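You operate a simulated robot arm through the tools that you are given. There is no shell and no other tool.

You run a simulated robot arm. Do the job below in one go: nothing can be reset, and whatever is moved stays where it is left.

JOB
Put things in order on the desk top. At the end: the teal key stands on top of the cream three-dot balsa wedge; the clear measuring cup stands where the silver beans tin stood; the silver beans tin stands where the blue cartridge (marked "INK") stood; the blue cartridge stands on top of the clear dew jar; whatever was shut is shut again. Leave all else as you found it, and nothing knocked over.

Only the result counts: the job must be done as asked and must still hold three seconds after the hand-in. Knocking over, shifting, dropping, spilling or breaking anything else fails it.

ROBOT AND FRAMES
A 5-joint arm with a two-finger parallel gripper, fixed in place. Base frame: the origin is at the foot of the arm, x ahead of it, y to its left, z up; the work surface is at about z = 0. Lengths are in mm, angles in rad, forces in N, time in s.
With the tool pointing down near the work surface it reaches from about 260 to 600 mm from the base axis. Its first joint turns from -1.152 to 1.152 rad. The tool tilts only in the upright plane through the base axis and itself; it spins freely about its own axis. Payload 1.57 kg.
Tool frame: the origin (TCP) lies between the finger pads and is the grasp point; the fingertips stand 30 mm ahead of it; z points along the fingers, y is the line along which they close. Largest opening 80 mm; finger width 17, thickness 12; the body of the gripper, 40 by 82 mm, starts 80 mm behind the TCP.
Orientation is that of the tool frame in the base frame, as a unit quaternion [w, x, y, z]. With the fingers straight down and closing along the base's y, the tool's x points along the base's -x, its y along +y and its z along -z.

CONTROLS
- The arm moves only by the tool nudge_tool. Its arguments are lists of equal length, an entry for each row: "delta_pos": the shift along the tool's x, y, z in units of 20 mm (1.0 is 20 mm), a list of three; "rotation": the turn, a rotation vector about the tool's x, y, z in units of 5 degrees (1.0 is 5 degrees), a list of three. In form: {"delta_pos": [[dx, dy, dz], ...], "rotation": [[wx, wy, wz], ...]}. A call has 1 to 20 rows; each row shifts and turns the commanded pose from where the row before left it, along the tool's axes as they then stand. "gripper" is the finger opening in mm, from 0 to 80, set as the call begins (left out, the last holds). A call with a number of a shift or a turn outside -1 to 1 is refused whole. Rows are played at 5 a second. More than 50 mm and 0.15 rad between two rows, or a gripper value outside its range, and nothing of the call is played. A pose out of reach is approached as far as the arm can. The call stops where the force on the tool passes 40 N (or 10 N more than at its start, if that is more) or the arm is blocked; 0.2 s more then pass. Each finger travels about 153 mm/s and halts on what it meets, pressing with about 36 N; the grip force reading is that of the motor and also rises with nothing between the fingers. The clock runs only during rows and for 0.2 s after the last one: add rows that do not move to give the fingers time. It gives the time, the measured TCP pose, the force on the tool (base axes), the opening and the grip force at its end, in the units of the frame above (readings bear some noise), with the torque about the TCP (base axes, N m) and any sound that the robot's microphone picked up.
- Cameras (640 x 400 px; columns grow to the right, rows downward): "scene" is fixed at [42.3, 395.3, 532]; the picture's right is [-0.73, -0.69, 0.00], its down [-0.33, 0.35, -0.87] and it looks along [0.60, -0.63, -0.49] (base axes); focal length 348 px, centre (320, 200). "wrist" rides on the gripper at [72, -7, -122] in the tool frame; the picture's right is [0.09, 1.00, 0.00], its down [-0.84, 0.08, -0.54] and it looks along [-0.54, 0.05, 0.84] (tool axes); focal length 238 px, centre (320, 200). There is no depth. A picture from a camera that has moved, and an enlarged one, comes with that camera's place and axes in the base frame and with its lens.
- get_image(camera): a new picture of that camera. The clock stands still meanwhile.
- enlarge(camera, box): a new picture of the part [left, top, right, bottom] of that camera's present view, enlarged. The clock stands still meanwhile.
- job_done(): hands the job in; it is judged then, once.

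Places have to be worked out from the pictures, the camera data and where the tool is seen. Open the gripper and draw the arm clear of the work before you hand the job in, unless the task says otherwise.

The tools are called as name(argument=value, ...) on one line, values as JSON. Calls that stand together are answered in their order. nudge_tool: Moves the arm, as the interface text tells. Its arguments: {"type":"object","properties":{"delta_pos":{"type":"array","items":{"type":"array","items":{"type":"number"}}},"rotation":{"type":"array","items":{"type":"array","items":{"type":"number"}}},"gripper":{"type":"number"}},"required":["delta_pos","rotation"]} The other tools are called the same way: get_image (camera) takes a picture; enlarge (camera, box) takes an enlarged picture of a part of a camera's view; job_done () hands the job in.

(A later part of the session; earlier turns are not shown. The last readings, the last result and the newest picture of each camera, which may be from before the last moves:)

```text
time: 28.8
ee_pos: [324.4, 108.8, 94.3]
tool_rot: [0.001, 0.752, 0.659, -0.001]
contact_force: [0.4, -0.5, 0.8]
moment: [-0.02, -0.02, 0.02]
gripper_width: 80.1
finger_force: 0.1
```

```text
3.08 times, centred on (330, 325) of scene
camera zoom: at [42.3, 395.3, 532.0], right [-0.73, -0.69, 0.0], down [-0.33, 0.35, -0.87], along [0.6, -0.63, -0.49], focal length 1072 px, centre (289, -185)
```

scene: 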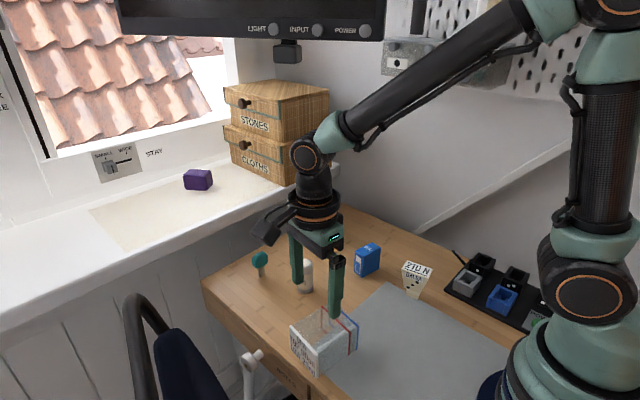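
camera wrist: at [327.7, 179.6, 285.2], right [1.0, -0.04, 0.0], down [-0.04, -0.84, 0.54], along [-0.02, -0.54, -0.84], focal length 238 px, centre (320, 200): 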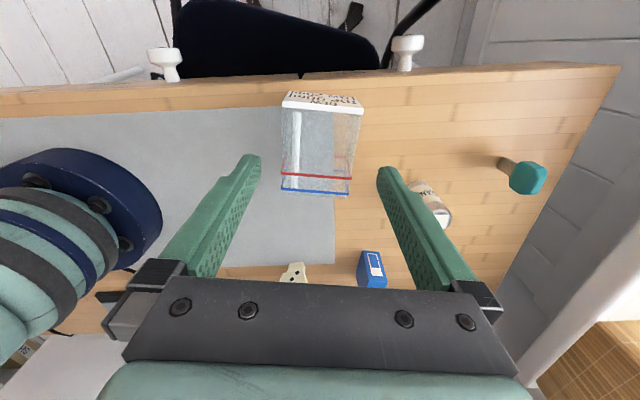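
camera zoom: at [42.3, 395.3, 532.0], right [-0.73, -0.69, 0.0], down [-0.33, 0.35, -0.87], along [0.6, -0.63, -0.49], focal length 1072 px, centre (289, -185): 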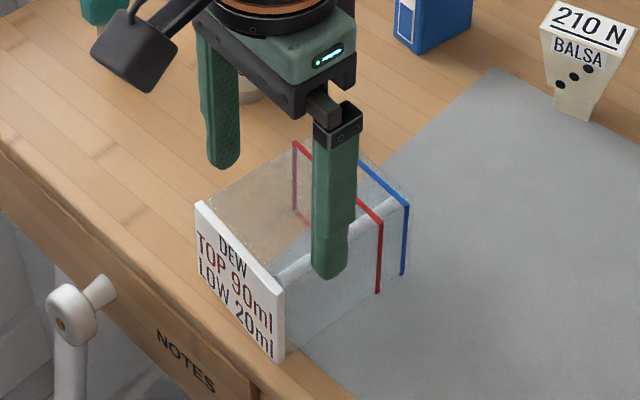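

The gap is about 5 mm on each side at the body, so the alignment is good. I descend along the jar's sides to TCP z of about 37.

nudge_tool(delta_pos=[[0, 0, 0.4], [0, 0, 0.4], [0, 0, 0.4], [0, 0, 0.4], [0, 0, 0.4], [0, 0, 0.4], [0, 0, 0.4], [0, 0, 0.05], [0, 0, 0]], rotation=[[0, 0, 0], [0, 0, 0], [0, 0, 0], [0, 0, 0], [0, 0, 0], [0, 0, 0], [0, 0, 0], [0, 0, 0], [0, 0, 0]], gripper=80)

enlarge(camera="wrist", box=[180, 90, 460, 290])

enlarge(camera="scene", box=[270, 260, 390, 390])

```text
time: 30.8
ee_pos: [324.4, 108.9, 37.5]
tool_rot: [0.0, 0.753, 0.658, 0.0]
contact_force: [0.5, 0.6, -1.0]
moment: [-0.01, 0.04, -0.02]
gripper_width: 79.9
finger_force: 0.1
```

```text
2.00 times, centred on (320, 190) of wrist
camera zoom: at [327.3, 179.8, 159.5], right [1.0, -0.04, 0.0], down [-0.03, -0.84, 0.54], along [-0.02, -0.54, -0.84], focal length 477 px, centre (320, 220)
```

zoom: 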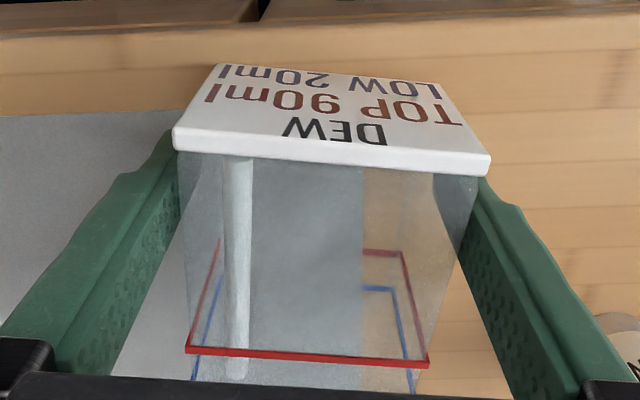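

```text
3.08 times, centred on (330, 325) of scene
camera zoom: at [42.3, 395.3, 532.0], right [-0.73, -0.69, 0.0], down [-0.33, 0.35, -0.87], along [0.6, -0.63, -0.49], focal length 1072 px, centre (289, -185)
```

zoom: 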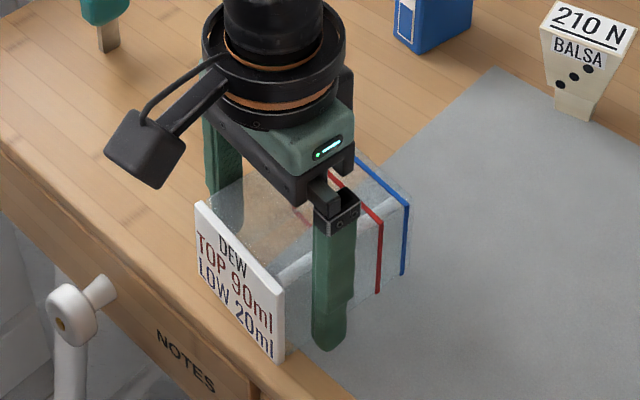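

The fingers straddle the body with no contact. I close on it.

nudge_tool(delta_pos=[[0, 0, 0], [0, 0, 0], [0, 0, 0]], rotation=[[0, 0, 0], [0, 0, 0], [0, 0, 0]], gripper=60)

enlarge(camera="wrist", box=[180, 90, 460, 290])

```text
time: 31.6
ee_pos: [325.8, 107.9, 37.7]
tool_rot: [0.0, 0.753, 0.658, 0.001]
contact_force: [0.5, 0.4, 0.3]
moment: [0.06, 0.04, -0.03]
gripper_width: 74.8
finger_force: 35.8
```

```text
2.00 times, centred on (320, 190) of wrist
camera zoom: at [327.2, 179.8, 159.6], right [1.0, -0.04, 0.0], down [-0.03, -0.84, 0.54], along [-0.02, -0.54, -0.84], focal length 477 px, centre (320, 220)
```

zoom: 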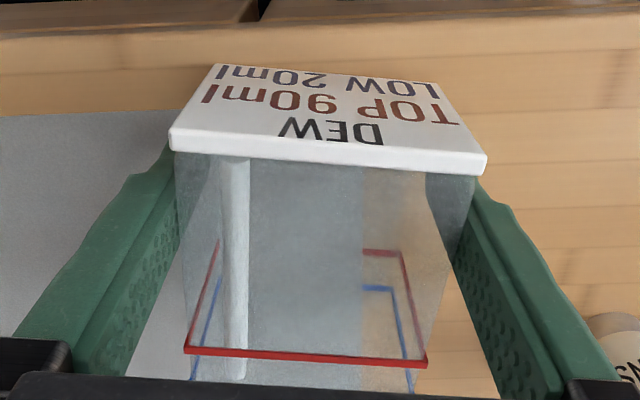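

It is gripped at 74.8 mm with 36 N. I lift slowly by 10 mm and look for slip or swing.

nudge_tool(delta_pos=[[0, 0, -0.1], [0, 0, -0.1], [0, 0, -0.1], [0, 0, -0.1], [0, 0, -0.1], [0, 0, 0]], rotation=[[0, 0, 0], [0, 0, 0], [0, 0, 0], [0, 0, 0], [0, 0, 0], [0, 0, 0]])

enlarge(camera="wrist", box=[180, 90, 460, 290])

enlarge(camera="scene", box=[270, 260, 390, 390])

```text
time: 33.0
ee_pos: [324.1, 107.6, 47.5]
tool_rot: [0.0, 0.753, 0.658, 0.001]
contact_force: [0.1, 0.0, -1.7]
moment: [0.01, 0.0, -0.01]
gripper_width: 74.5
finger_force: 35.7
```

```text
2.00 times, centred on (320, 190) of wrist
camera zoom: at [327.2, 180.1, 169.9], right [1.0, -0.04, 0.0], down [-0.03, -0.84, 0.54], along [-0.02, -0.54, -0.84], focal length 477 px, centre (320, 220)
```

zoom: 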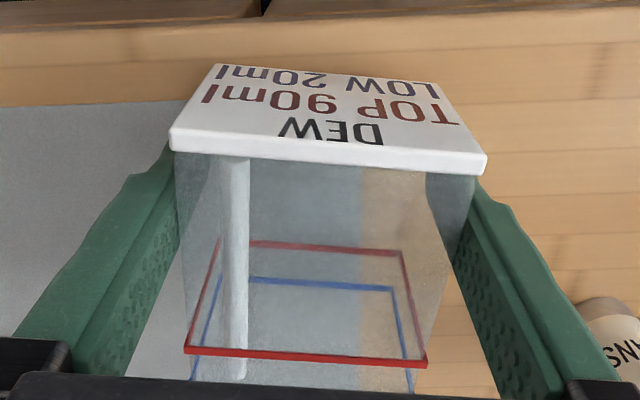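

```text
3.08 times, centred on (330, 325) of scene
camera zoom: at [42.3, 395.3, 532.0], right [-0.73, -0.69, 0.0], down [-0.33, 0.35, -0.87], along [0.6, -0.63, -0.49], focal length 1072 px, centre (289, -185)
```

zoom: 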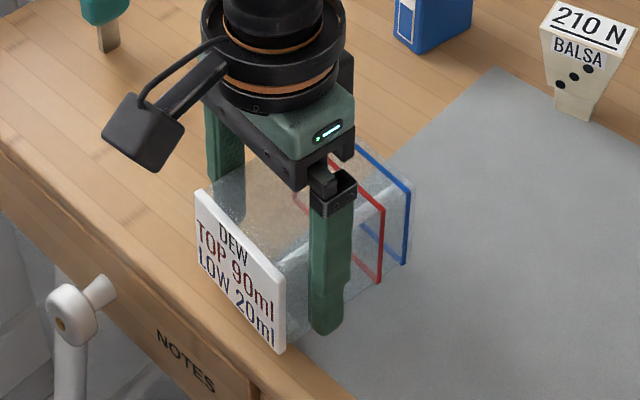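

The jar lifts rigidly with no slip (about 1.5 N weight). I raise it to about z 165 and then move out over clear desk near (480, 102).

nudge_tool(delta_pos=[[0, 0, -0.4], [0, 0, -0.7], [0, 0, -0.8], [0, 0, -0.8], [0, 0, -0.8], [0, 0, -0.8], [0, 0, -0.8], [0, 0, -0.5], [0, 0, -0.3], [0, 0, 0]], rotation=[[0, 0, 0], [0, 0, 0], [0, 0, 0], [0, 0, 0], [0, 0, 0], [0, 0, 0], [0, 0, 0], [0, 0, 0], [0, 0, 0], [0, 0, 0]])

enlarge(camera="wrist", box=[180, 90, 460, 290])

enlarge(camera="scene", box=[220, 150, 420, 350])

```text
time: 35.2
ee_pos: [323.0, 107.8, 166.8]
tool_rot: [0.0, 0.753, 0.658, 0.0]
contact_force: [0.4, 0.3, -2.0]
moment: [0.04, 0.0, -0.03]
gripper_width: 74.7
finger_force: 35.6
```

```text
2.00 times, centred on (320, 190) of wrist
camera zoom: at [326.5, 179.4, 289.3], right [1.0, -0.04, 0.0], down [-0.03, -0.84, 0.54], along [-0.02, -0.54, -0.84], focal length 477 px, centre (320, 220)
```

zoom: 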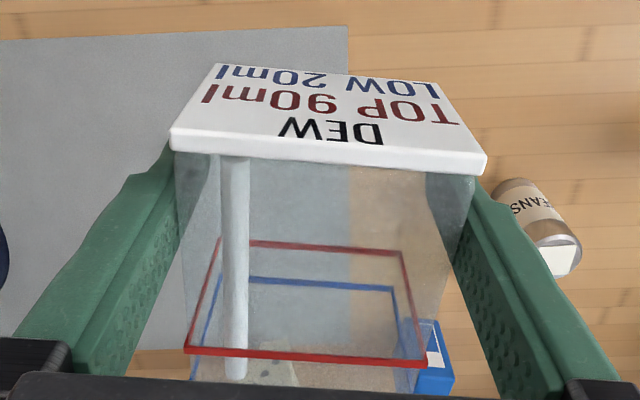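

```text
2.00 times, centred on (320, 250) of scene
camera zoom: at [42.3, 395.3, 532.0], right [-0.73, -0.69, 0.0], down [-0.33, 0.35, -0.87], along [0.6, -0.63, -0.49], focal length 697 px, centre (320, 100)
```

zoom: 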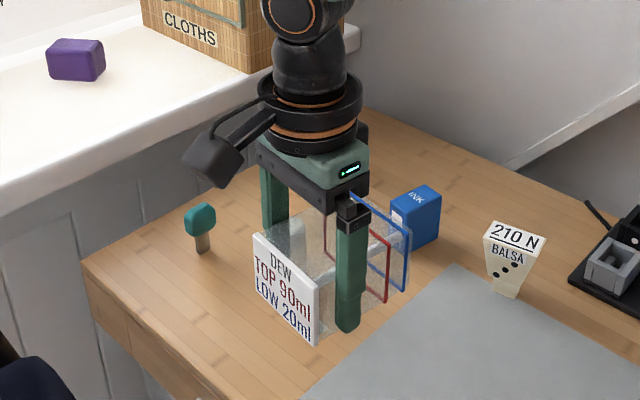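

The jar is held firm. I carry it out to about (480, 102) at the same height.

nudge_tool(delta_pos=[[0.05, 0.5, 0], [0.085, 0.85, 0], [0.085, 0.85, 0], [0.085, 0.85, 0], [0.085, 0.85, 0], [0.085, 0.85, 0], [0.085, 0.85, 0], [0.085, 0.85, 0], [0.085, 0.85, 0], [0.05, 0.5, 0], [0, 0, 0]], rotation=[[0, 0, 0], [0, 0, 0], [0, 0, 0], [0, 0, 0], [0, 0, 0], [0, 0, 0], [0, 0, 0], [0, 0, 0], [0, 0, 0], [0, 0, 0], [0, 0, 0]])

nudge_tool(delta_pos=[[0, 0, 0], [0, 0, 0], [0, 0, 0], [0, 0, 0], [0, 0, 0], [0, 0, 0], [0, 0, 0], [0, 0, 0], [0, 0, 0], [0, 0, 0], [0, 0, 0], [0, 0, 0], [0, 0, 0], [0, 0, 0], [0, 0, 0], [0, 0, 0]], rotation=[[0, 0, 0.94], [0, 0, 0.94], [0, 0, 0.94], [0, 0, 0.94], [0, 0, 0.94], [0, 0, 0.94], [0, 0, 0.94], [0, 0, 0.94], [0, 0, 0.94], [0, 0, 0.94], [0, 0, 0.94], [0, 0, 0.94], [0, 0, 0.94], [0, 0, 0.94], [0, 0, 0.94], [0, 0, 0]])

get_image(camera="scene")

get_image(camera="wrist")

```text
time: 37.6
ee_pos: [480.7, 104.5, 165.0]
tool_rot: [0.001, 0.753, 0.658, 0.0]
contact_force: [0.1, -0.5, -1.5]
moment: [0.02, 0.03, 0.0]
gripper_width: 74.5
finger_force: 36.1
```

```text
time: 41.0
ee_pos: [489.5, 46.3, 166.4]
tool_rot: [0.0, 0.994, 0.113, 0.0]
contact_force: [-0.2, -0.8, -1.2]
moment: [0.02, -0.04, 0.05]
gripper_width: 74.6
finger_force: 35.4
out of reach, approached as far as the arm can: row 14, 15
```

```text
taken
```

scene: 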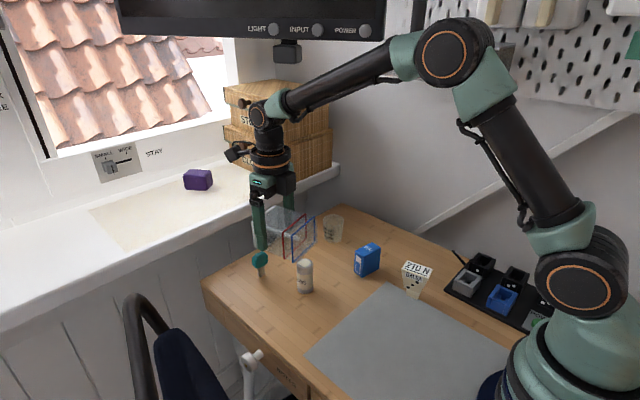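

```text
taken
camera wrist: at [557.6, 68.2, 288.6], right [0.31, -0.95, 0.0], down [-0.8, -0.26, 0.54], along [-0.52, -0.17, -0.84], focal length 238 px, centre (320, 200)
```

wrist: 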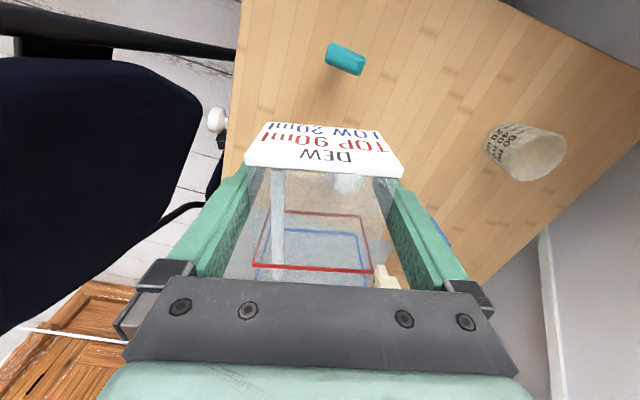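

The readings say the spin reached a limit, so the camera-outward orientation is not fully reachable. I will back off the spin, lay the jar down here, and take it again with the camera side inward so that I can tilt it. First I undo the excess spin to bring the command back within reach.

nudge_tool(delta_pos=[[0, 0, 0], [0, 0, 0], [0, 0, 0], [0, 0, 0]], rotation=[[0, 0, -0.7], [0, 0, -0.7], [0, 0, -0.7], [0, 0, 0]])

get_image(camera="scene")

get_image(camera="wrist")

```text
time: 42.0
ee_pos: [490.7, 45.3, 165.2]
tool_rot: [-0.001, 0.981, 0.194, 0.0]
contact_force: [-0.4, -0.3, -0.9]
moment: [0.02, -0.01, 0.01]
gripper_width: 74.3
finger_force: 36.3
```

```text
taken
```

scene: 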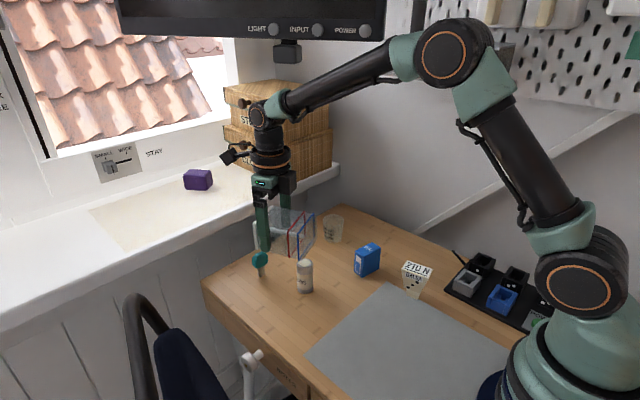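

```text
taken
camera wrist: at [553.4, 79.3, 288.0], right [0.46, -0.89, 0.0], down [-0.74, -0.39, 0.54], along [-0.48, -0.25, -0.84], focal length 238 px, centre (320, 200)
```

wrist: 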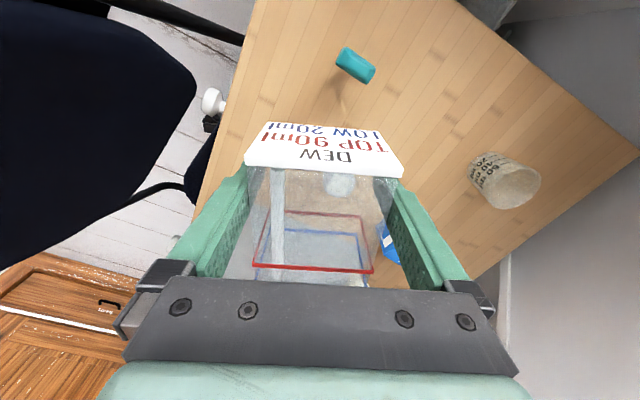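

The command follows the reached pose, now (490.7, 45.3) with the jar still firmly held. I move it to a clear patch near (400, 85) to lay it down.

nudge_tool(delta_pos=[[-0.4, -0.4, 0], [-0.687, -0.713, 0], [-0.687, -0.713, 0], [-0.687, -0.713, 0], [-0.687, -0.713, 0], [-0.287, -0.313, 0], [0, 0, 0]], rotation=[[0, 0, 0], [0, 0, 0], [0, 0, 0], [0, 0, 0], [0, 0, 0], [0, 0, 0], [0, 0, 0]])

get_image(camera="scene")

```text
time: 43.6
ee_pos: [398.8, 85.5, 166.2]
tool_rot: [0.001, 0.981, 0.194, 0.0]
contact_force: [-1.0, 0.3, -1.3]
moment: [-0.01, -0.05, 0.02]
gripper_width: 74.4
finger_force: 35.4
```

```text
taken
```

scene: 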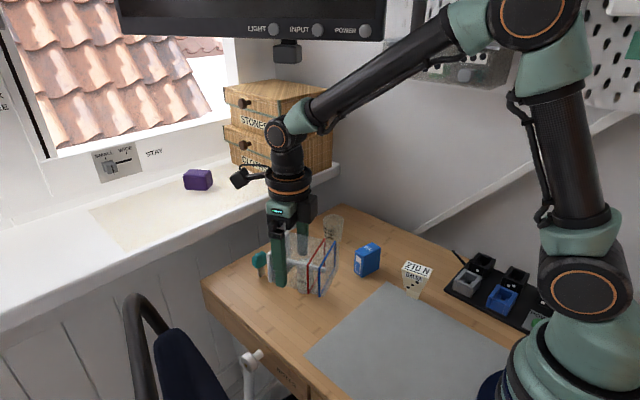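

The patch below is clear. I lower the jar to just above the desk.

nudge_tool(delta_pos=[[0, 0, 0.5], [0, 0, 0.8], [0, 0, 0.8], [0, 0, 0.8], [0, 0, 0.8], [0, 0, 0.8], [0, 0, 0.8], [0, 0, 0.5], [0, 0, 0.2], [0, 0, 0]], rotation=[[0, 0, 0], [0, 0, 0], [0, 0, 0], [0, 0, 0], [0, 0, 0], [0, 0, 0], [0, 0, 0], [0, 0, 0], [0, 0, 0], [0, 0, 0]])

enlarge(camera="scene", box=[220, 200, 400, 350])

```text
time: 45.8
ee_pos: [398.7, 86.0, 46.3]
tool_rot: [0.0, 0.981, 0.193, 0.0]
contact_force: [0.3, 0.3, -0.6]
moment: [0.02, -0.03, 0.01]
gripper_width: 74.6
finger_force: 35.9
```

```text
2.67 times, centred on (310, 275) of scene
camera zoom: at [42.3, 395.3, 532.0], right [-0.73, -0.69, 0.0], down [-0.33, 0.35, -0.87], along [0.6, -0.63, -0.49], focal length 929 px, centre (347, 0)
```

zoom: 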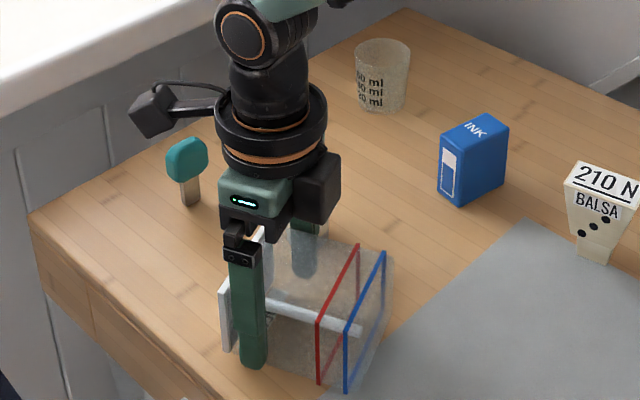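

It is about 8 mm above the desk. I ease it down to contact.

nudge_tool(delta_pos=[[0, 0, 0.12], [0, 0, 0.12], [0, 0, 0.1], [0, 0, 0.08], [0, 0, 0]], rotation=[[0, 0, 0], [0, 0, 0], [0, 0, 0], [0, 0, 0], [0, 0, 0]])

```text
time: 47.0
ee_pos: [398.8, 85.1, 37.6]
tool_rot: [0.0, 0.981, 0.193, 0.0]
contact_force: [1.0, 0.5, -1.3]
moment: [0.02, -0.06, -0.01]
gripper_width: 74.3
finger_force: 36.4
```

The force still shows the jar's weight, so it is not down yet. I go another 1.5 mm.

nudge_tool(delta_pos=[[0, 0, 0.04], [0, 0, 0.035], [0, 0, 0]], rotation=[[0, 0, 0], [0, 0, 0], [0, 0, 0]])

```text
time: 47.8
ee_pos: [398.1, 85.7, 37.1]
tool_rot: [-0.001, 0.981, 0.194, 0.001]
contact_force: [-9.2, 0.8, 27.4]
moment: [0.03, 0.23, -0.05]
gripper_width: 74.7
finger_force: 35.9
```

It is in contact at 27 N. I back off about 1 mm and open fully.

nudge_tool(delta_pos=[[0, 0, -0.05], [0, 0, 0]], rotation=[[0, 0, 0], [0, 0, 0]])

nudge_tool(delta_pos=[[0, 0, 0], [0, 0, 0], [0, 0, 0]], rotation=[[0, 0, 0], [0, 0, 0], [0, 0, 0]], gripper=80)

enlarge(camera="wrist", box=[180, 90, 460, 290])

```text
time: 48.4
ee_pos: [399.5, 86.5, 37.3]
tool_rot: [0.0, 0.981, 0.194, 0.001]
contact_force: [1.0, -0.6, 11.1]
moment: [-0.09, 0.24, 0.18]
gripper_width: 74.6
finger_force: 35.7
```

```text
time: 49.2
ee_pos: [398.7, 85.8, 37.1]
tool_rot: [0.001, 0.981, 0.194, 0.0]
contact_force: [0.6, 0.3, -0.2]
moment: [0.02, 0.01, 0.0]
gripper_width: 79.9
finger_force: 0.1
```

```text
2.00 times, centred on (320, 190) of wrist
camera zoom: at [462.4, 119.8, 159.4], right [0.46, -0.89, 0.0], down [-0.74, -0.39, 0.54], along [-0.48, -0.25, -0.84], focal length 477 px, centre (320, 220)
```

zoom: 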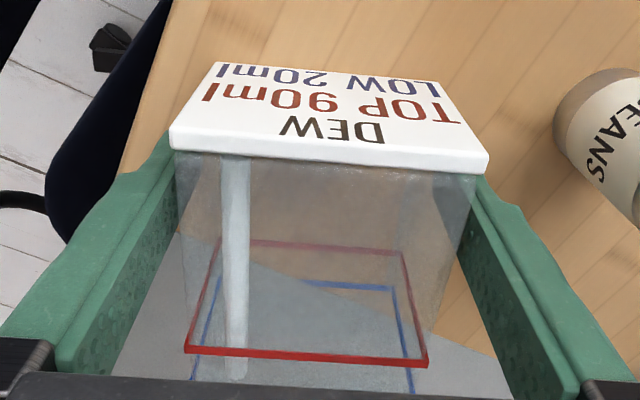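

The jar is released and lies still. I rise clear of it and turn the tool half a turn, so that the camera side faces the arm base.

nudge_tool(delta_pos=[[0, 0, -0.4], [0, 0, -0.6], [0, 0, -0.8], [0, 0, -0.8], [0, 0, -0.8], [0, 0, -0.8], [0, 0, 0]], rotation=[[0, 0, 0], [0, 0, 0], [0, 0, 0], [0, 0, 0], [0, 0, 0], [0, 0, 0], [0, 0, 0]], gripper=80)

nudge_tool(delta_pos=[[0, 0, 0], [0, 0, 0], [0, 0, 0], [0, 0, 0], [0, 0, 0], [0, 0, 0], [0, 0, 0], [0, 0, 0], [0, 0, 0], [0, 0, 0], [0, 0, 0], [0, 0, 0], [0, 0, 0], [0, 0, 0], [0, 0, 0], [0, 0, 0], [0, 0, 0], [0, 0, 0]], rotation=[[0, 0, -1], [0, 0, -1], [0, 0, -1], [0, 0, -1], [0, 0, -1], [0, 0, -1], [0, 0, -1], [0, 0, -1], [0, 0, -1], [0, 0, -1], [0, 0, -1], [0, 0, -1], [0, 0, -1], [0, 0, -1], [0, 0, -1], [0, 0, -1], [0, 0, -1], [0, 0, -1]])

nudge_tool(delta_pos=[[0, 0, 0], [0, 0, 0], [0, 0, 0], [0, 0, 0], [0, 0, 0], [0, 0, 0], [0, 0, 0], [0, 0, 0], [0, 0, 0], [0, 0, 0], [0, 0, 0], [0, 0, 0], [0, 0, 0], [0, 0, 0], [0, 0, 0], [0, 0, 0], [0, 0, 0], [0, 0, 0], [0, 0, 0]], rotation=[[0, 0, -1], [0, 0, -1], [0, 0, -1], [0, 0, -1], [0, 0, -1], [0, 0, -1], [0, 0, -1], [0, 0, -1], [0, 0, -1], [0, 0, -1], [0, 0, -1], [0, 0, -1], [0, 0, -1], [0, 0, -1], [0, 0, -1], [0, 0, -1], [0, 0, -1], [0, 0, -1], [0, 0, 0]])

enlarge(camera="wrist", box=[180, 60, 460, 260])

enlarge(camera="scene", box=[220, 200, 400, 350])

```text
time: 50.8
ee_pos: [398.8, 88.6, 120.6]
tool_rot: [0.001, 0.981, 0.194, 0.0]
contact_force: [0.1, 0.3, -0.3]
moment: [0.01, 0.01, 0.02]
gripper_width: 79.7
finger_force: 0.2
```

```text
time: 54.6
ee_pos: [399.3, 85.9, 120.3]
tool_rot: [-0.001, 0.556, 0.831, 0.001]
contact_force: [-0.1, -0.2, -0.3]
moment: [0.0, 0.01, 0.03]
gripper_width: 80.0
finger_force: 0.1
```

```text
time: 58.6
ee_pos: [398.0, 85.9, 121.0]
tool_rot: [0.0, -0.195, 0.981, 0.0]
contact_force: [-1.2, 0.8, -0.4]
moment: [0.03, 0.02, -0.02]
gripper_width: 80.1
finger_force: 0.1
```

```text
2.00 times, centred on (320, 160) of wrist
camera zoom: at [334.5, 52.6, 242.9], right [-0.47, 0.89, 0.0], down [0.74, 0.39, 0.54], along [0.48, 0.25, -0.84], focal length 477 px, centre (320, 280)
```

zoom: 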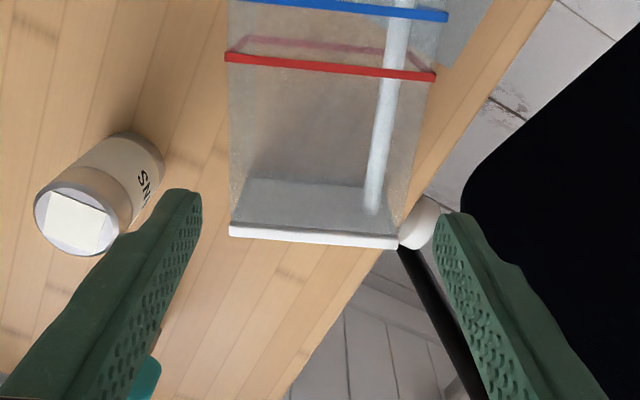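

```text
2.67 times, centred on (310, 275) of scene
camera zoom: at [42.3, 395.3, 532.0], right [-0.73, -0.69, 0.0], down [-0.33, 0.35, -0.87], along [0.6, -0.63, -0.49], focal length 929 px, centre (347, 0)
```

zoom: 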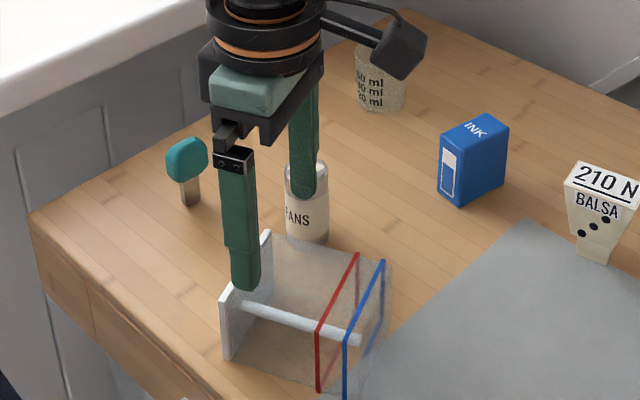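

The tool is turned and centred over the same spot. I descend to just above the jar and check the gaps.

nudge_tool(delta_pos=[[0, 0, 0.5], [0, 0, 0.5], [0, 0, 0.35], [0, 0, 0]], rotation=[[0, 0, 0], [0, 0, 0], [0, 0, 0], [0, 0, 0]], gripper=80)

enlarge(camera="wrist", box=[200, 80, 440, 240])

```text
time: 59.6
ee_pos: [398.4, 86.4, 94.9]
tool_rot: [0.0, -0.194, 0.981, 0.0]
contact_force: [-0.2, 0.3, -0.2]
moment: [0.0, 0.05, -0.05]
gripper_width: 79.9
finger_force: 0.0
```

```text
2.50 times, centred on (320, 160) of wrist
camera zoom: at [334.5, 52.9, 215.8], right [-0.46, 0.89, 0.0], down [0.74, 0.39, 0.54], along [0.48, 0.25, -0.84], focal length 596 px, centre (320, 300)
```

zoom: 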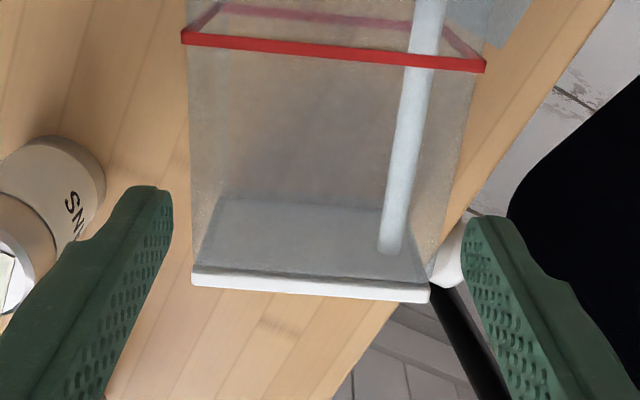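

The gaps are equal on both sides. I descend to grip height, staying open.

nudge_tool(delta_pos=[[0, 0, 0.4], [0, 0, 0.4], [0, 0, 0.4], [0, 0, 0.4], [0, 0, 0.4], [0, 0, 0.4], [0, 0, 0.4], [0, 0, 0.03], [0, 0, 0]], rotation=[[0, 0, 0], [0, 0, 0], [0, 0, 0], [0, 0, 0], [0, 0, 0], [0, 0, 0], [0, 0, 0], [0, 0, 0], [0, 0, 0]], gripper=80)

enlarge(camera="scene", box=[220, 200, 400, 350])

```text
time: 61.6
ee_pos: [398.7, 87.7, 38.1]
tool_rot: [0.0, -0.195, 0.981, 0.0]
contact_force: [-0.1, 0.1, -0.3]
moment: [0.0, -0.02, -0.01]
gripper_width: 80.1
finger_force: 0.0
```

```text
2.67 times, centred on (310, 275) of scene
camera zoom: at [42.3, 395.3, 532.0], right [-0.73, -0.69, 0.0], down [-0.33, 0.35, -0.87], along [0.6, -0.63, -0.49], focal length 929 px, centre (347, 0)
```

zoom: 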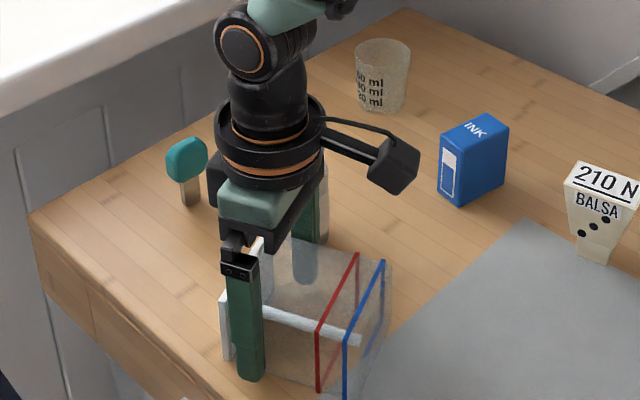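

The fingers are in place with no contact. I close and lift 15 mm gently.

nudge_tool(delta_pos=[[0, 0, 0], [0, 0, 0], [0, 0, 0]], rotation=[[0, 0, 0], [0, 0, 0], [0, 0, 0]], gripper=60)

nudge_tool(delta_pos=[[0, 0, -0.15], [0, 0, -0.2], [0, 0, -0.2], [0, 0, -0.2], [0, 0, 0]], rotation=[[0, 0, 0], [0, 0, 0], [0, 0, 0], [0, 0, 0], [0, 0, 0]])

enlarge(camera="scene", box=[220, 200, 400, 350])

```text
time: 62.4
ee_pos: [399.3, 87.3, 36.9]
tool_rot: [0.0, -0.194, 0.981, -0.001]
contact_force: [-0.4, 0.2, -0.1]
moment: [0.04, 0.11, -0.04]
gripper_width: 74.7
finger_force: 35.8
```

```text
time: 63.6
ee_pos: [398.9, 85.9, 52.6]
tool_rot: [0.0, -0.193, 0.981, 0.0]
contact_force: [-0.1, 0.5, -0.4]
moment: [0.0, -0.05, -0.05]
gripper_width: 74.5
finger_force: 36.8
```

```text
2.67 times, centred on (310, 275) of scene
camera zoom: at [42.3, 395.3, 532.0], right [-0.73, -0.69, 0.0], down [-0.33, 0.35, -0.87], along [0.6, -0.63, -0.49], focal length 929 px, centre (347, 0)
```

zoom: 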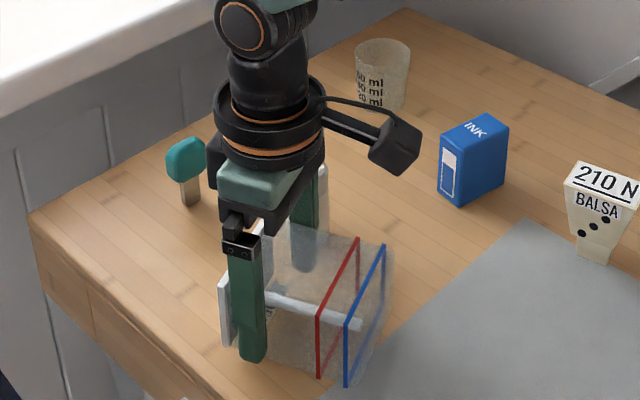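

The jar is held. I lift to about z 150, square the spin to the radial plane, and move outward to r of about 460.

nudge_tool(delta_pos=[[0, 0, -0.5], [0, 0, -0.8], [0, 0, -0.9], [0, 0, -0.9], [0, 0, -0.9], [0, 0, -0.6], [0, 0, -0.3], [0, 0, 0], [0, 0, 0], [0, 0, 0], [-0.5, 0, 0], [-0.7, 0, 0], [-0.8, 0, 0], [-0.6, 0, 0], [0, 0, 0]], rotation=[[0, 0, 0], [0, 0, 0], [0, 0, 0], [0, 0, 0], [0, 0, 0], [0, 0, 0], [0, 0, 0], [0, 0, 0.7], [0, 0, 0.7], [0, 0, 0.65], [0, 0, 0], [0, 0, 0], [0, 0, 0], [0, 0, 0], [0, 0, 0]])

get_image(camera="scene")

get_image(camera="wrist")

```text
time: 66.8
ee_pos: [449.9, 96.8, 149.9]
tool_rot: [0.0, -0.105, 0.994, 0.0]
contact_force: [-0.6, -0.1, -2.3]
moment: [0.02, -0.06, 0.01]
gripper_width: 74.8
finger_force: 36.1
```

```text
taken
```

scene: 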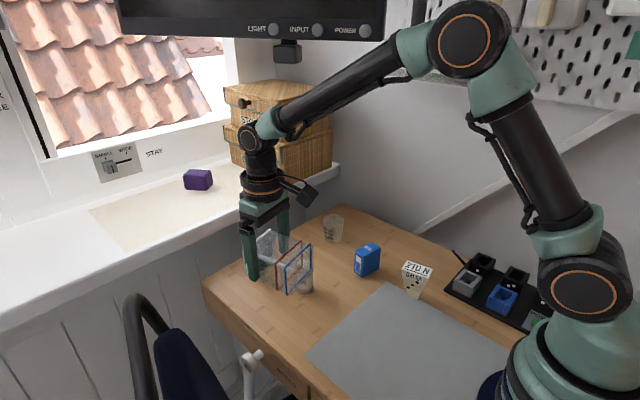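

```text
taken
camera wrist: at [380.0, 75.1, 273.3], right [-0.3, 0.95, 0.0], down [0.8, 0.25, 0.54], along [0.52, 0.16, -0.84], focal length 238 px, centre (320, 200)
```

wrist: 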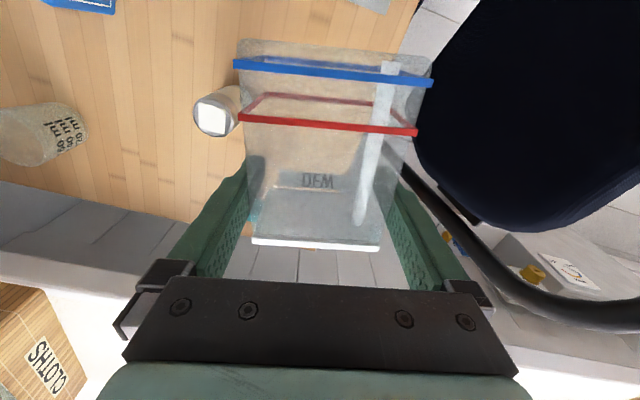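

The tool is square to the radial plane at r of about 460. I begin tilting, first 30 deg, then check.

nudge_tool(delta_pos=[[0, 0, 0], [0, 0, 0], [0, 0, 0], [0, 0, 0], [0, 0, 0], [0, 0, 0], [0, 0, 0]], rotation=[[0, -1, 0], [0, -1, 0], [0, -1, 0], [0, -1, 0], [0, -1, 0], [0, -1, 0], [0, 0, 0]])

get_image(camera="scene")

```text
time: 68.4
ee_pos: [449.7, 97.3, 150.4]
tool_rot: [0.258, -0.102, 0.96, 0.029]
contact_force: [-0.1, -0.4, -2.0]
moment: [-0.01, 0.0, 0.01]
gripper_width: 74.6
finger_force: 35.7
```

```text
taken
```

scene: 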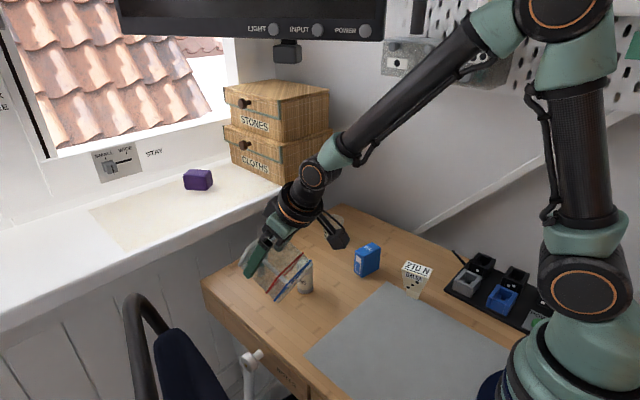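

The tilt goes the right way: base dropping, lid rising. I continue to about 70 deg.

nudge_tool(delta_pos=[[0, 0, 0], [0, 0, 0], [0, 0, 0], [0, 0, 0], [0, 0, 0], [0, 0, 0], [0, 0, 0], [0, 0, 0], [0, 0, 0]], rotation=[[0, -1, 0], [0, -1, 0], [0, -1, 0], [0, -1, 0], [0, -1, 0], [0, -1, 0], [0, -1, 0], [0, -1, 0], [0, 0, 0]])

get_image(camera="scene")

get_image(camera="wrist")

```text
time: 70.4
ee_pos: [448.2, 96.4, 150.4]
tool_rot: [0.571, -0.086, 0.814, 0.061]
contact_force: [-0.2, -0.1, -1.6]
moment: [0.01, -0.02, 0.01]
gripper_width: 74.7
finger_force: 36.2
```

```text
taken
```

scene: 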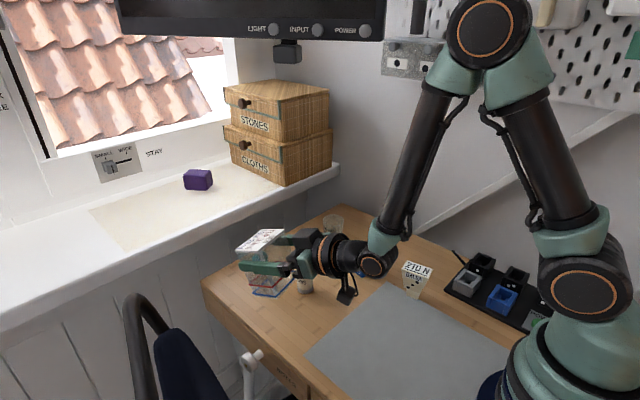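

```text
taken
camera wrist: at [314.4, 61.3, 125.0], right [-0.24, 0.97, -0.09], down [-0.23, 0.03, 0.97], along [0.94, 0.25, 0.22], focal length 238 px, centre (320, 200)
```

wrist: 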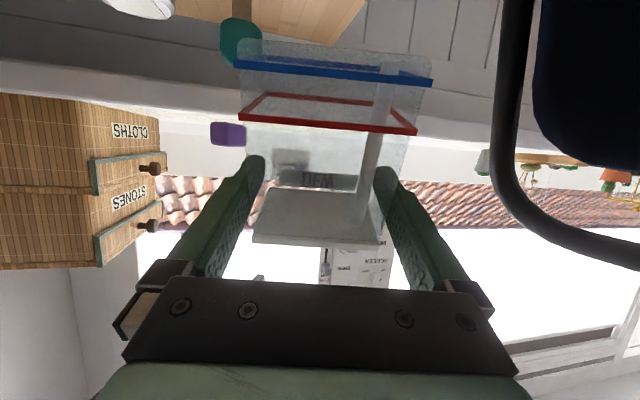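

The tilt is now 69.7 deg with the jar nearly upright. I lower it straight down by 60 mm and check clearances.

nudge_tool(delta_pos=[[0.469, 0, 0.174], [0.469, 0, 0.174], [0.469, 0, 0.174], [0.469, 0, 0.174], [0.469, 0, 0.174], [0.469, 0, 0.174], [0, 0, 0]], rotation=[[0, 0, 0], [0, 0, 0], [0, 0, 0], [0, 0, 0], [0, 0, 0], [0, 0, 0], [0, 0, 0]])

get_image(camera="scene")

enlarge(camera="scene", box=[220, 200, 400, 340])

```text
time: 72.0
ee_pos: [448.9, 98.9, 90.2]
tool_rot: [0.572, -0.087, 0.814, 0.062]
contact_force: [-0.4, 1.0, -2.2]
moment: [0.02, -0.01, -0.01]
gripper_width: 74.6
finger_force: 36.0
```

```text
taken
```

scene: 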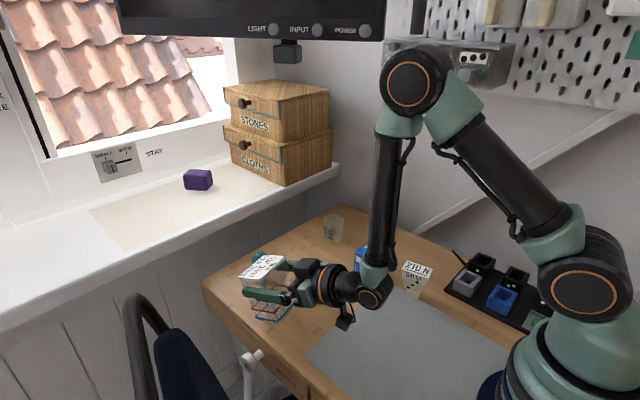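

```text
2.86 times, centred on (310, 270) of scene
camera zoom: at [42.3, 395.3, 532.0], right [-0.73, -0.69, 0.0], down [-0.33, 0.35, -0.87], along [0.6, -0.63, -0.49], focal length 995 px, centre (349, 0)
```

zoom: 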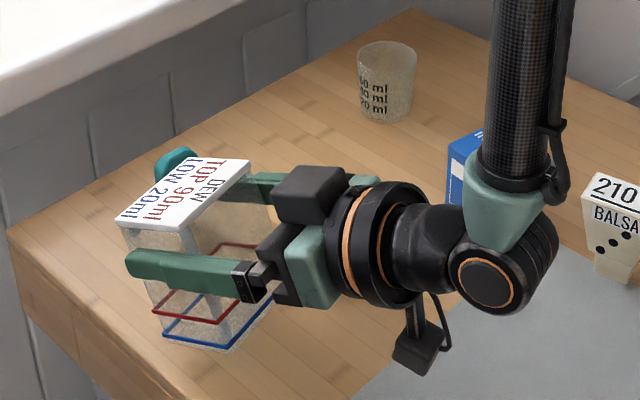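

There is room under the camera, so I tilt 5 deg more and lower 9 mm, bringing the base edge close to the desk.

nudge_tool(delta_pos=[[0, 0, 0], [0, 0, 0], [0.145, 0, 0.04], [0.145, 0, 0.04], [0.145, 0, 0.04], [0, 0, 0]], rotation=[[0, -0.5, 0], [0, -0.5, 0], [0, 0, 0], [0, 0, 0], [0, 0, 0], [0, 0, 0]])

enlarge(camera="scene", box=[230, 230, 370, 340])

```text
time: 73.4
ee_pos: [450.3, 97.5, 81.2]
tool_rot: [0.605, -0.084, 0.789, 0.065]
contact_force: [-0.1, -0.4, -1.1]
moment: [0.0, 0.0, -0.03]
gripper_width: 74.7
finger_force: 36.4
```

```text
3.64 times, centred on (300, 285) of scene
camera zoom: at [42.3, 395.3, 532.0], right [-0.73, -0.69, 0.0], down [-0.33, 0.35, -0.87], along [0.6, -0.63, -0.49], focal length 1267 px, centre (393, -109)
```

zoom: 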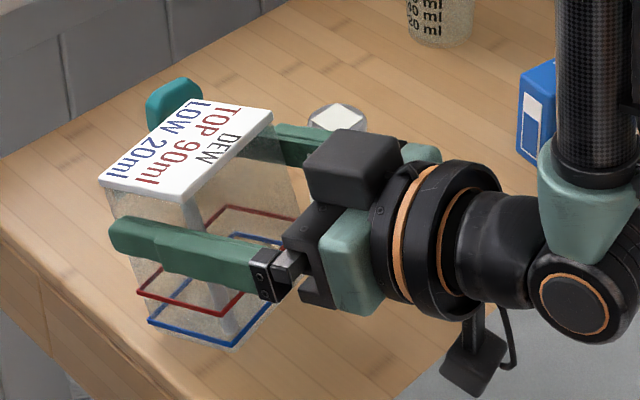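

The base edge should be about 4 mm above the desk. I step down 1 mm at a time while watching the force.

nudge_tool(delta_pos=[[0.0483, 0, 0.0132], [0.0483, 0, 0.0132], [0.0483, 0, 0.0132], [0, 0, 0]], rotation=[[0, 0, 0], [0, 0, 0], [0, 0, 0], [0, 0, 0]])

nudge_tool(delta_pos=[[0.0483, 0, 0.0132], [0, 0, 0]], rotation=[[0, 0, 0], [0, 0, 0]])

```text
time: 74.4
ee_pos: [450.7, 96.9, 79.3]
tool_rot: [0.607, -0.084, 0.788, 0.066]
contact_force: [-3.0, -0.4, 11.9]
moment: [0.43, 0.12, 0.12]
gripper_width: 74.6
finger_force: 36.4
```

```text
time: 75.0
ee_pos: [452.5, 97.7, 80.1]
tool_rot: [0.609, -0.084, 0.786, 0.065]
contact_force: [-8.9, -2.6, 26.0]
moment: [-0.03, 0.14, -0.02]
gripper_width: 74.6
finger_force: 35.5
```

Contact is at 26 N with almost no moment, so it is the jar's base edge and not the camera. I relieve the load, then open and let the jar settle the last 15 deg onto its base.

nudge_tool(delta_pos=[[-0.06, 0, -0.016], [0, 0, 0]], rotation=[[0, 0, 0], [0, 0, 0]])

nudge_tool(delta_pos=[[0, 0, 0], [0, 0, 0], [0, 0, 0], [0, 0, 0]], rotation=[[0, 0, 0], [0, 0, 0], [0, 0, 0], [0, 0, 0]], gripper=80)

enlarge(camera="scene", box=[230, 230, 370, 340])

get_image(camera="wrist")

```text
time: 75.6
ee_pos: [451.1, 97.4, 79.4]
tool_rot: [0.606, -0.083, 0.788, 0.064]
contact_force: [5.2, 2.4, 12.1]
moment: [0.17, -0.63, 0.09]
gripper_width: 74.6
finger_force: 36.0
```

```text
time: 76.6
ee_pos: [449.9, 96.8, 78.8]
tool_rot: [0.605, -0.085, 0.789, 0.065]
contact_force: [-0.1, 0.2, 0.1]
moment: [0.01, 0.02, -0.01]
gripper_width: 79.8
finger_force: 0.1
```

```text
3.64 times, centred on (300, 285) of scene
camera zoom: at [42.3, 395.3, 532.0], right [-0.73, -0.69, 0.0], down [-0.33, 0.35, -0.87], along [0.6, -0.63, -0.49], focal length 1267 px, centre (393, -109)
```

zoom: 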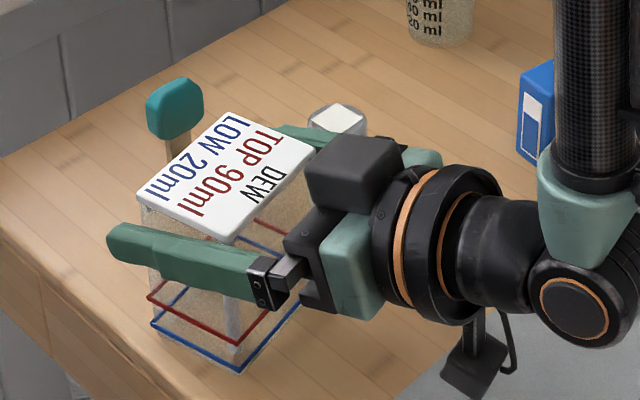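

```text
taken
camera wrist: at [318.3, 61.7, 40.6], right [-0.23, 0.97, -0.09], down [-0.32, 0.01, 0.95], along [0.92, 0.25, 0.3], focal length 238 px, centre (320, 200)
```

wrist: 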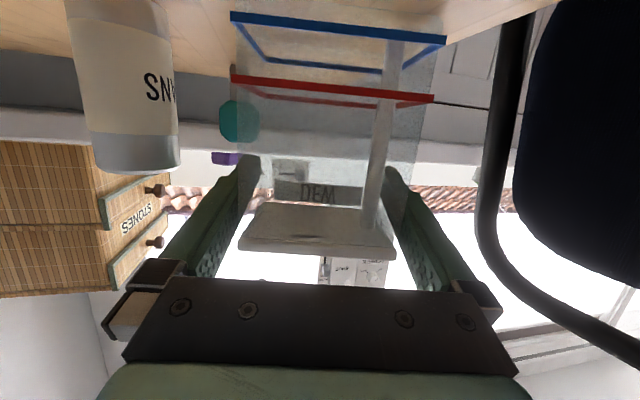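

The jar stands upright again. I check the finger gaps beside the lid before drawing out.

enlarge(camera="wrist", box=[190, 140, 450, 290])

enlarge(camera="scene", box=[250, 250, 330, 320])

```text
2.46 times, centred on (320, 215) of wrist
camera zoom: at [318.3, 61.7, 40.6], right [-0.23, 0.97, -0.09], down [-0.32, 0.01, 0.95], along [0.92, 0.25, 0.3], focal length 587 px, centre (320, 163)
```

zoom: 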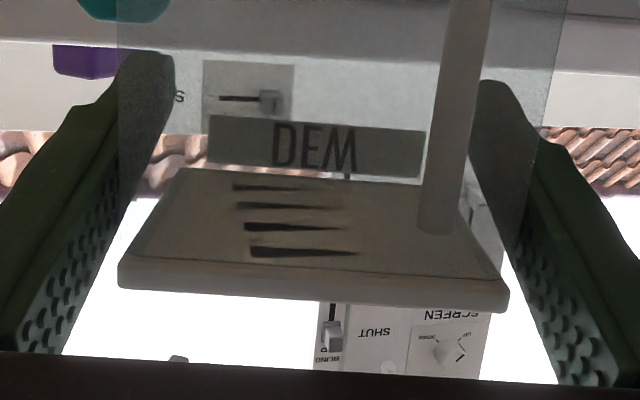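

```text
5.71 times, centred on (290, 285) of scene
camera zoom: at [42.3, 395.3, 532.0], right [-0.73, -0.69, 0.0], down [-0.33, 0.35, -0.87], along [0.6, -0.63, -0.49], focal length 1990 px, centre (491, -286)
```

zoom: 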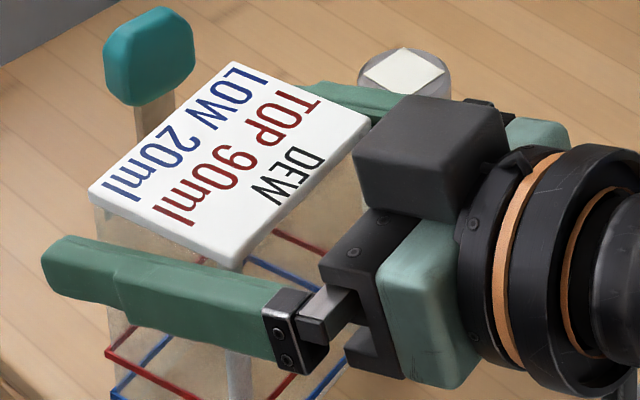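

The gaps are similar on both sides. I draw the gripper straight up slowly, checking after the first 15 mm.

nudge_tool(delta_pos=[[-0.2415, 0, -0.065], [-0.2415, 0, -0.065], [-0.2415, 0, -0.065], [0, 0, 0]], rotation=[[0, 0, 0], [0, 0, 0], [0, 0, 0], [0, 0, 0]], gripper=80)

enlarge(camera="scene", box=[250, 250, 330, 320])

```text
time: 77.6
ee_pos: [450.3, 97.1, 93.7]
tool_rot: [0.605, -0.084, 0.789, 0.064]
contact_force: [0.6, -0.5, 0.3]
moment: [0.01, 0.02, 0.0]
gripper_width: 80.0
finger_force: 0.1
```

```text
5.71 times, centred on (290, 285) of scene
camera zoom: at [42.3, 395.3, 532.0], right [-0.73, -0.69, 0.0], down [-0.33, 0.35, -0.87], along [0.6, -0.63, -0.49], focal length 1990 px, centre (491, -286)
```

zoom: 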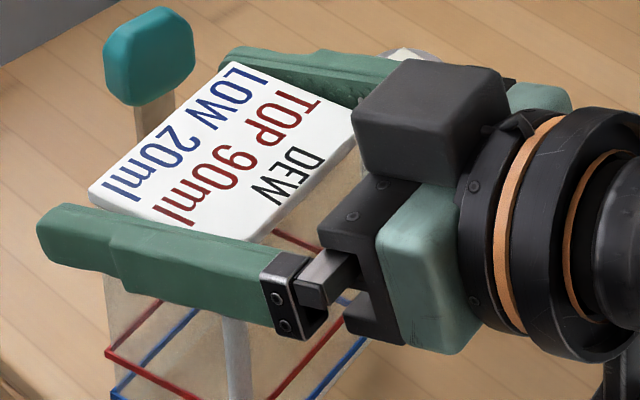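

The jar did not move. I continue up another 55 mm, clear of the lid.

nudge_tool(delta_pos=[[-0.2415, 0, -0.065], [-0.2415, 0, -0.065], [-0.2415, 0, -0.065], [-0.2415, 0, -0.065], [-0.2415, 0, -0.065], [-0.2415, 0, -0.065], [-0.2415, 0, -0.065], [-0.2415, 0, -0.065], [-0.2415, 0, -0.065], [-0.2415, 0, -0.065], [-0.2415, 0, -0.065], [0, 0, 0]], rotation=[[0, 0, 0], [0, 0, 0], [0, 0, 0], [0, 0, 0], [0, 0, 0], [0, 0, 0], [0, 0, 0], [0, 0, 0], [0, 0, 0], [0, 0, 0], [0, 0, 0], [0, 0, 0]], gripper=80)

get_image(camera="scene")

```text
time: 80.2
ee_pos: [449.3, 96.5, 149.2]
tool_rot: [0.605, -0.084, 0.789, 0.064]
contact_force: [-0.2, 0.0, -0.1]
moment: [-0.02, 0.04, 0.01]
gripper_width: 80.0
finger_force: 0.0
```

```text
taken
```

scene: 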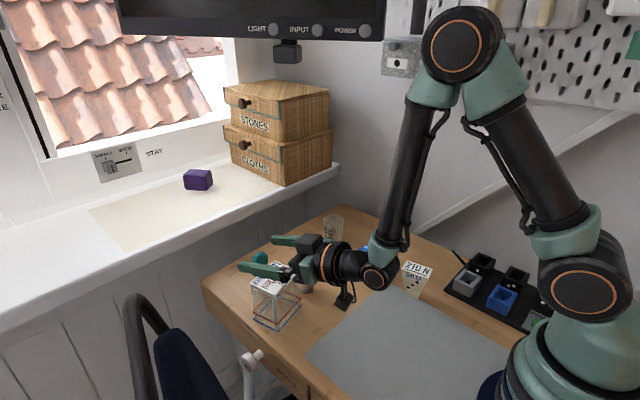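

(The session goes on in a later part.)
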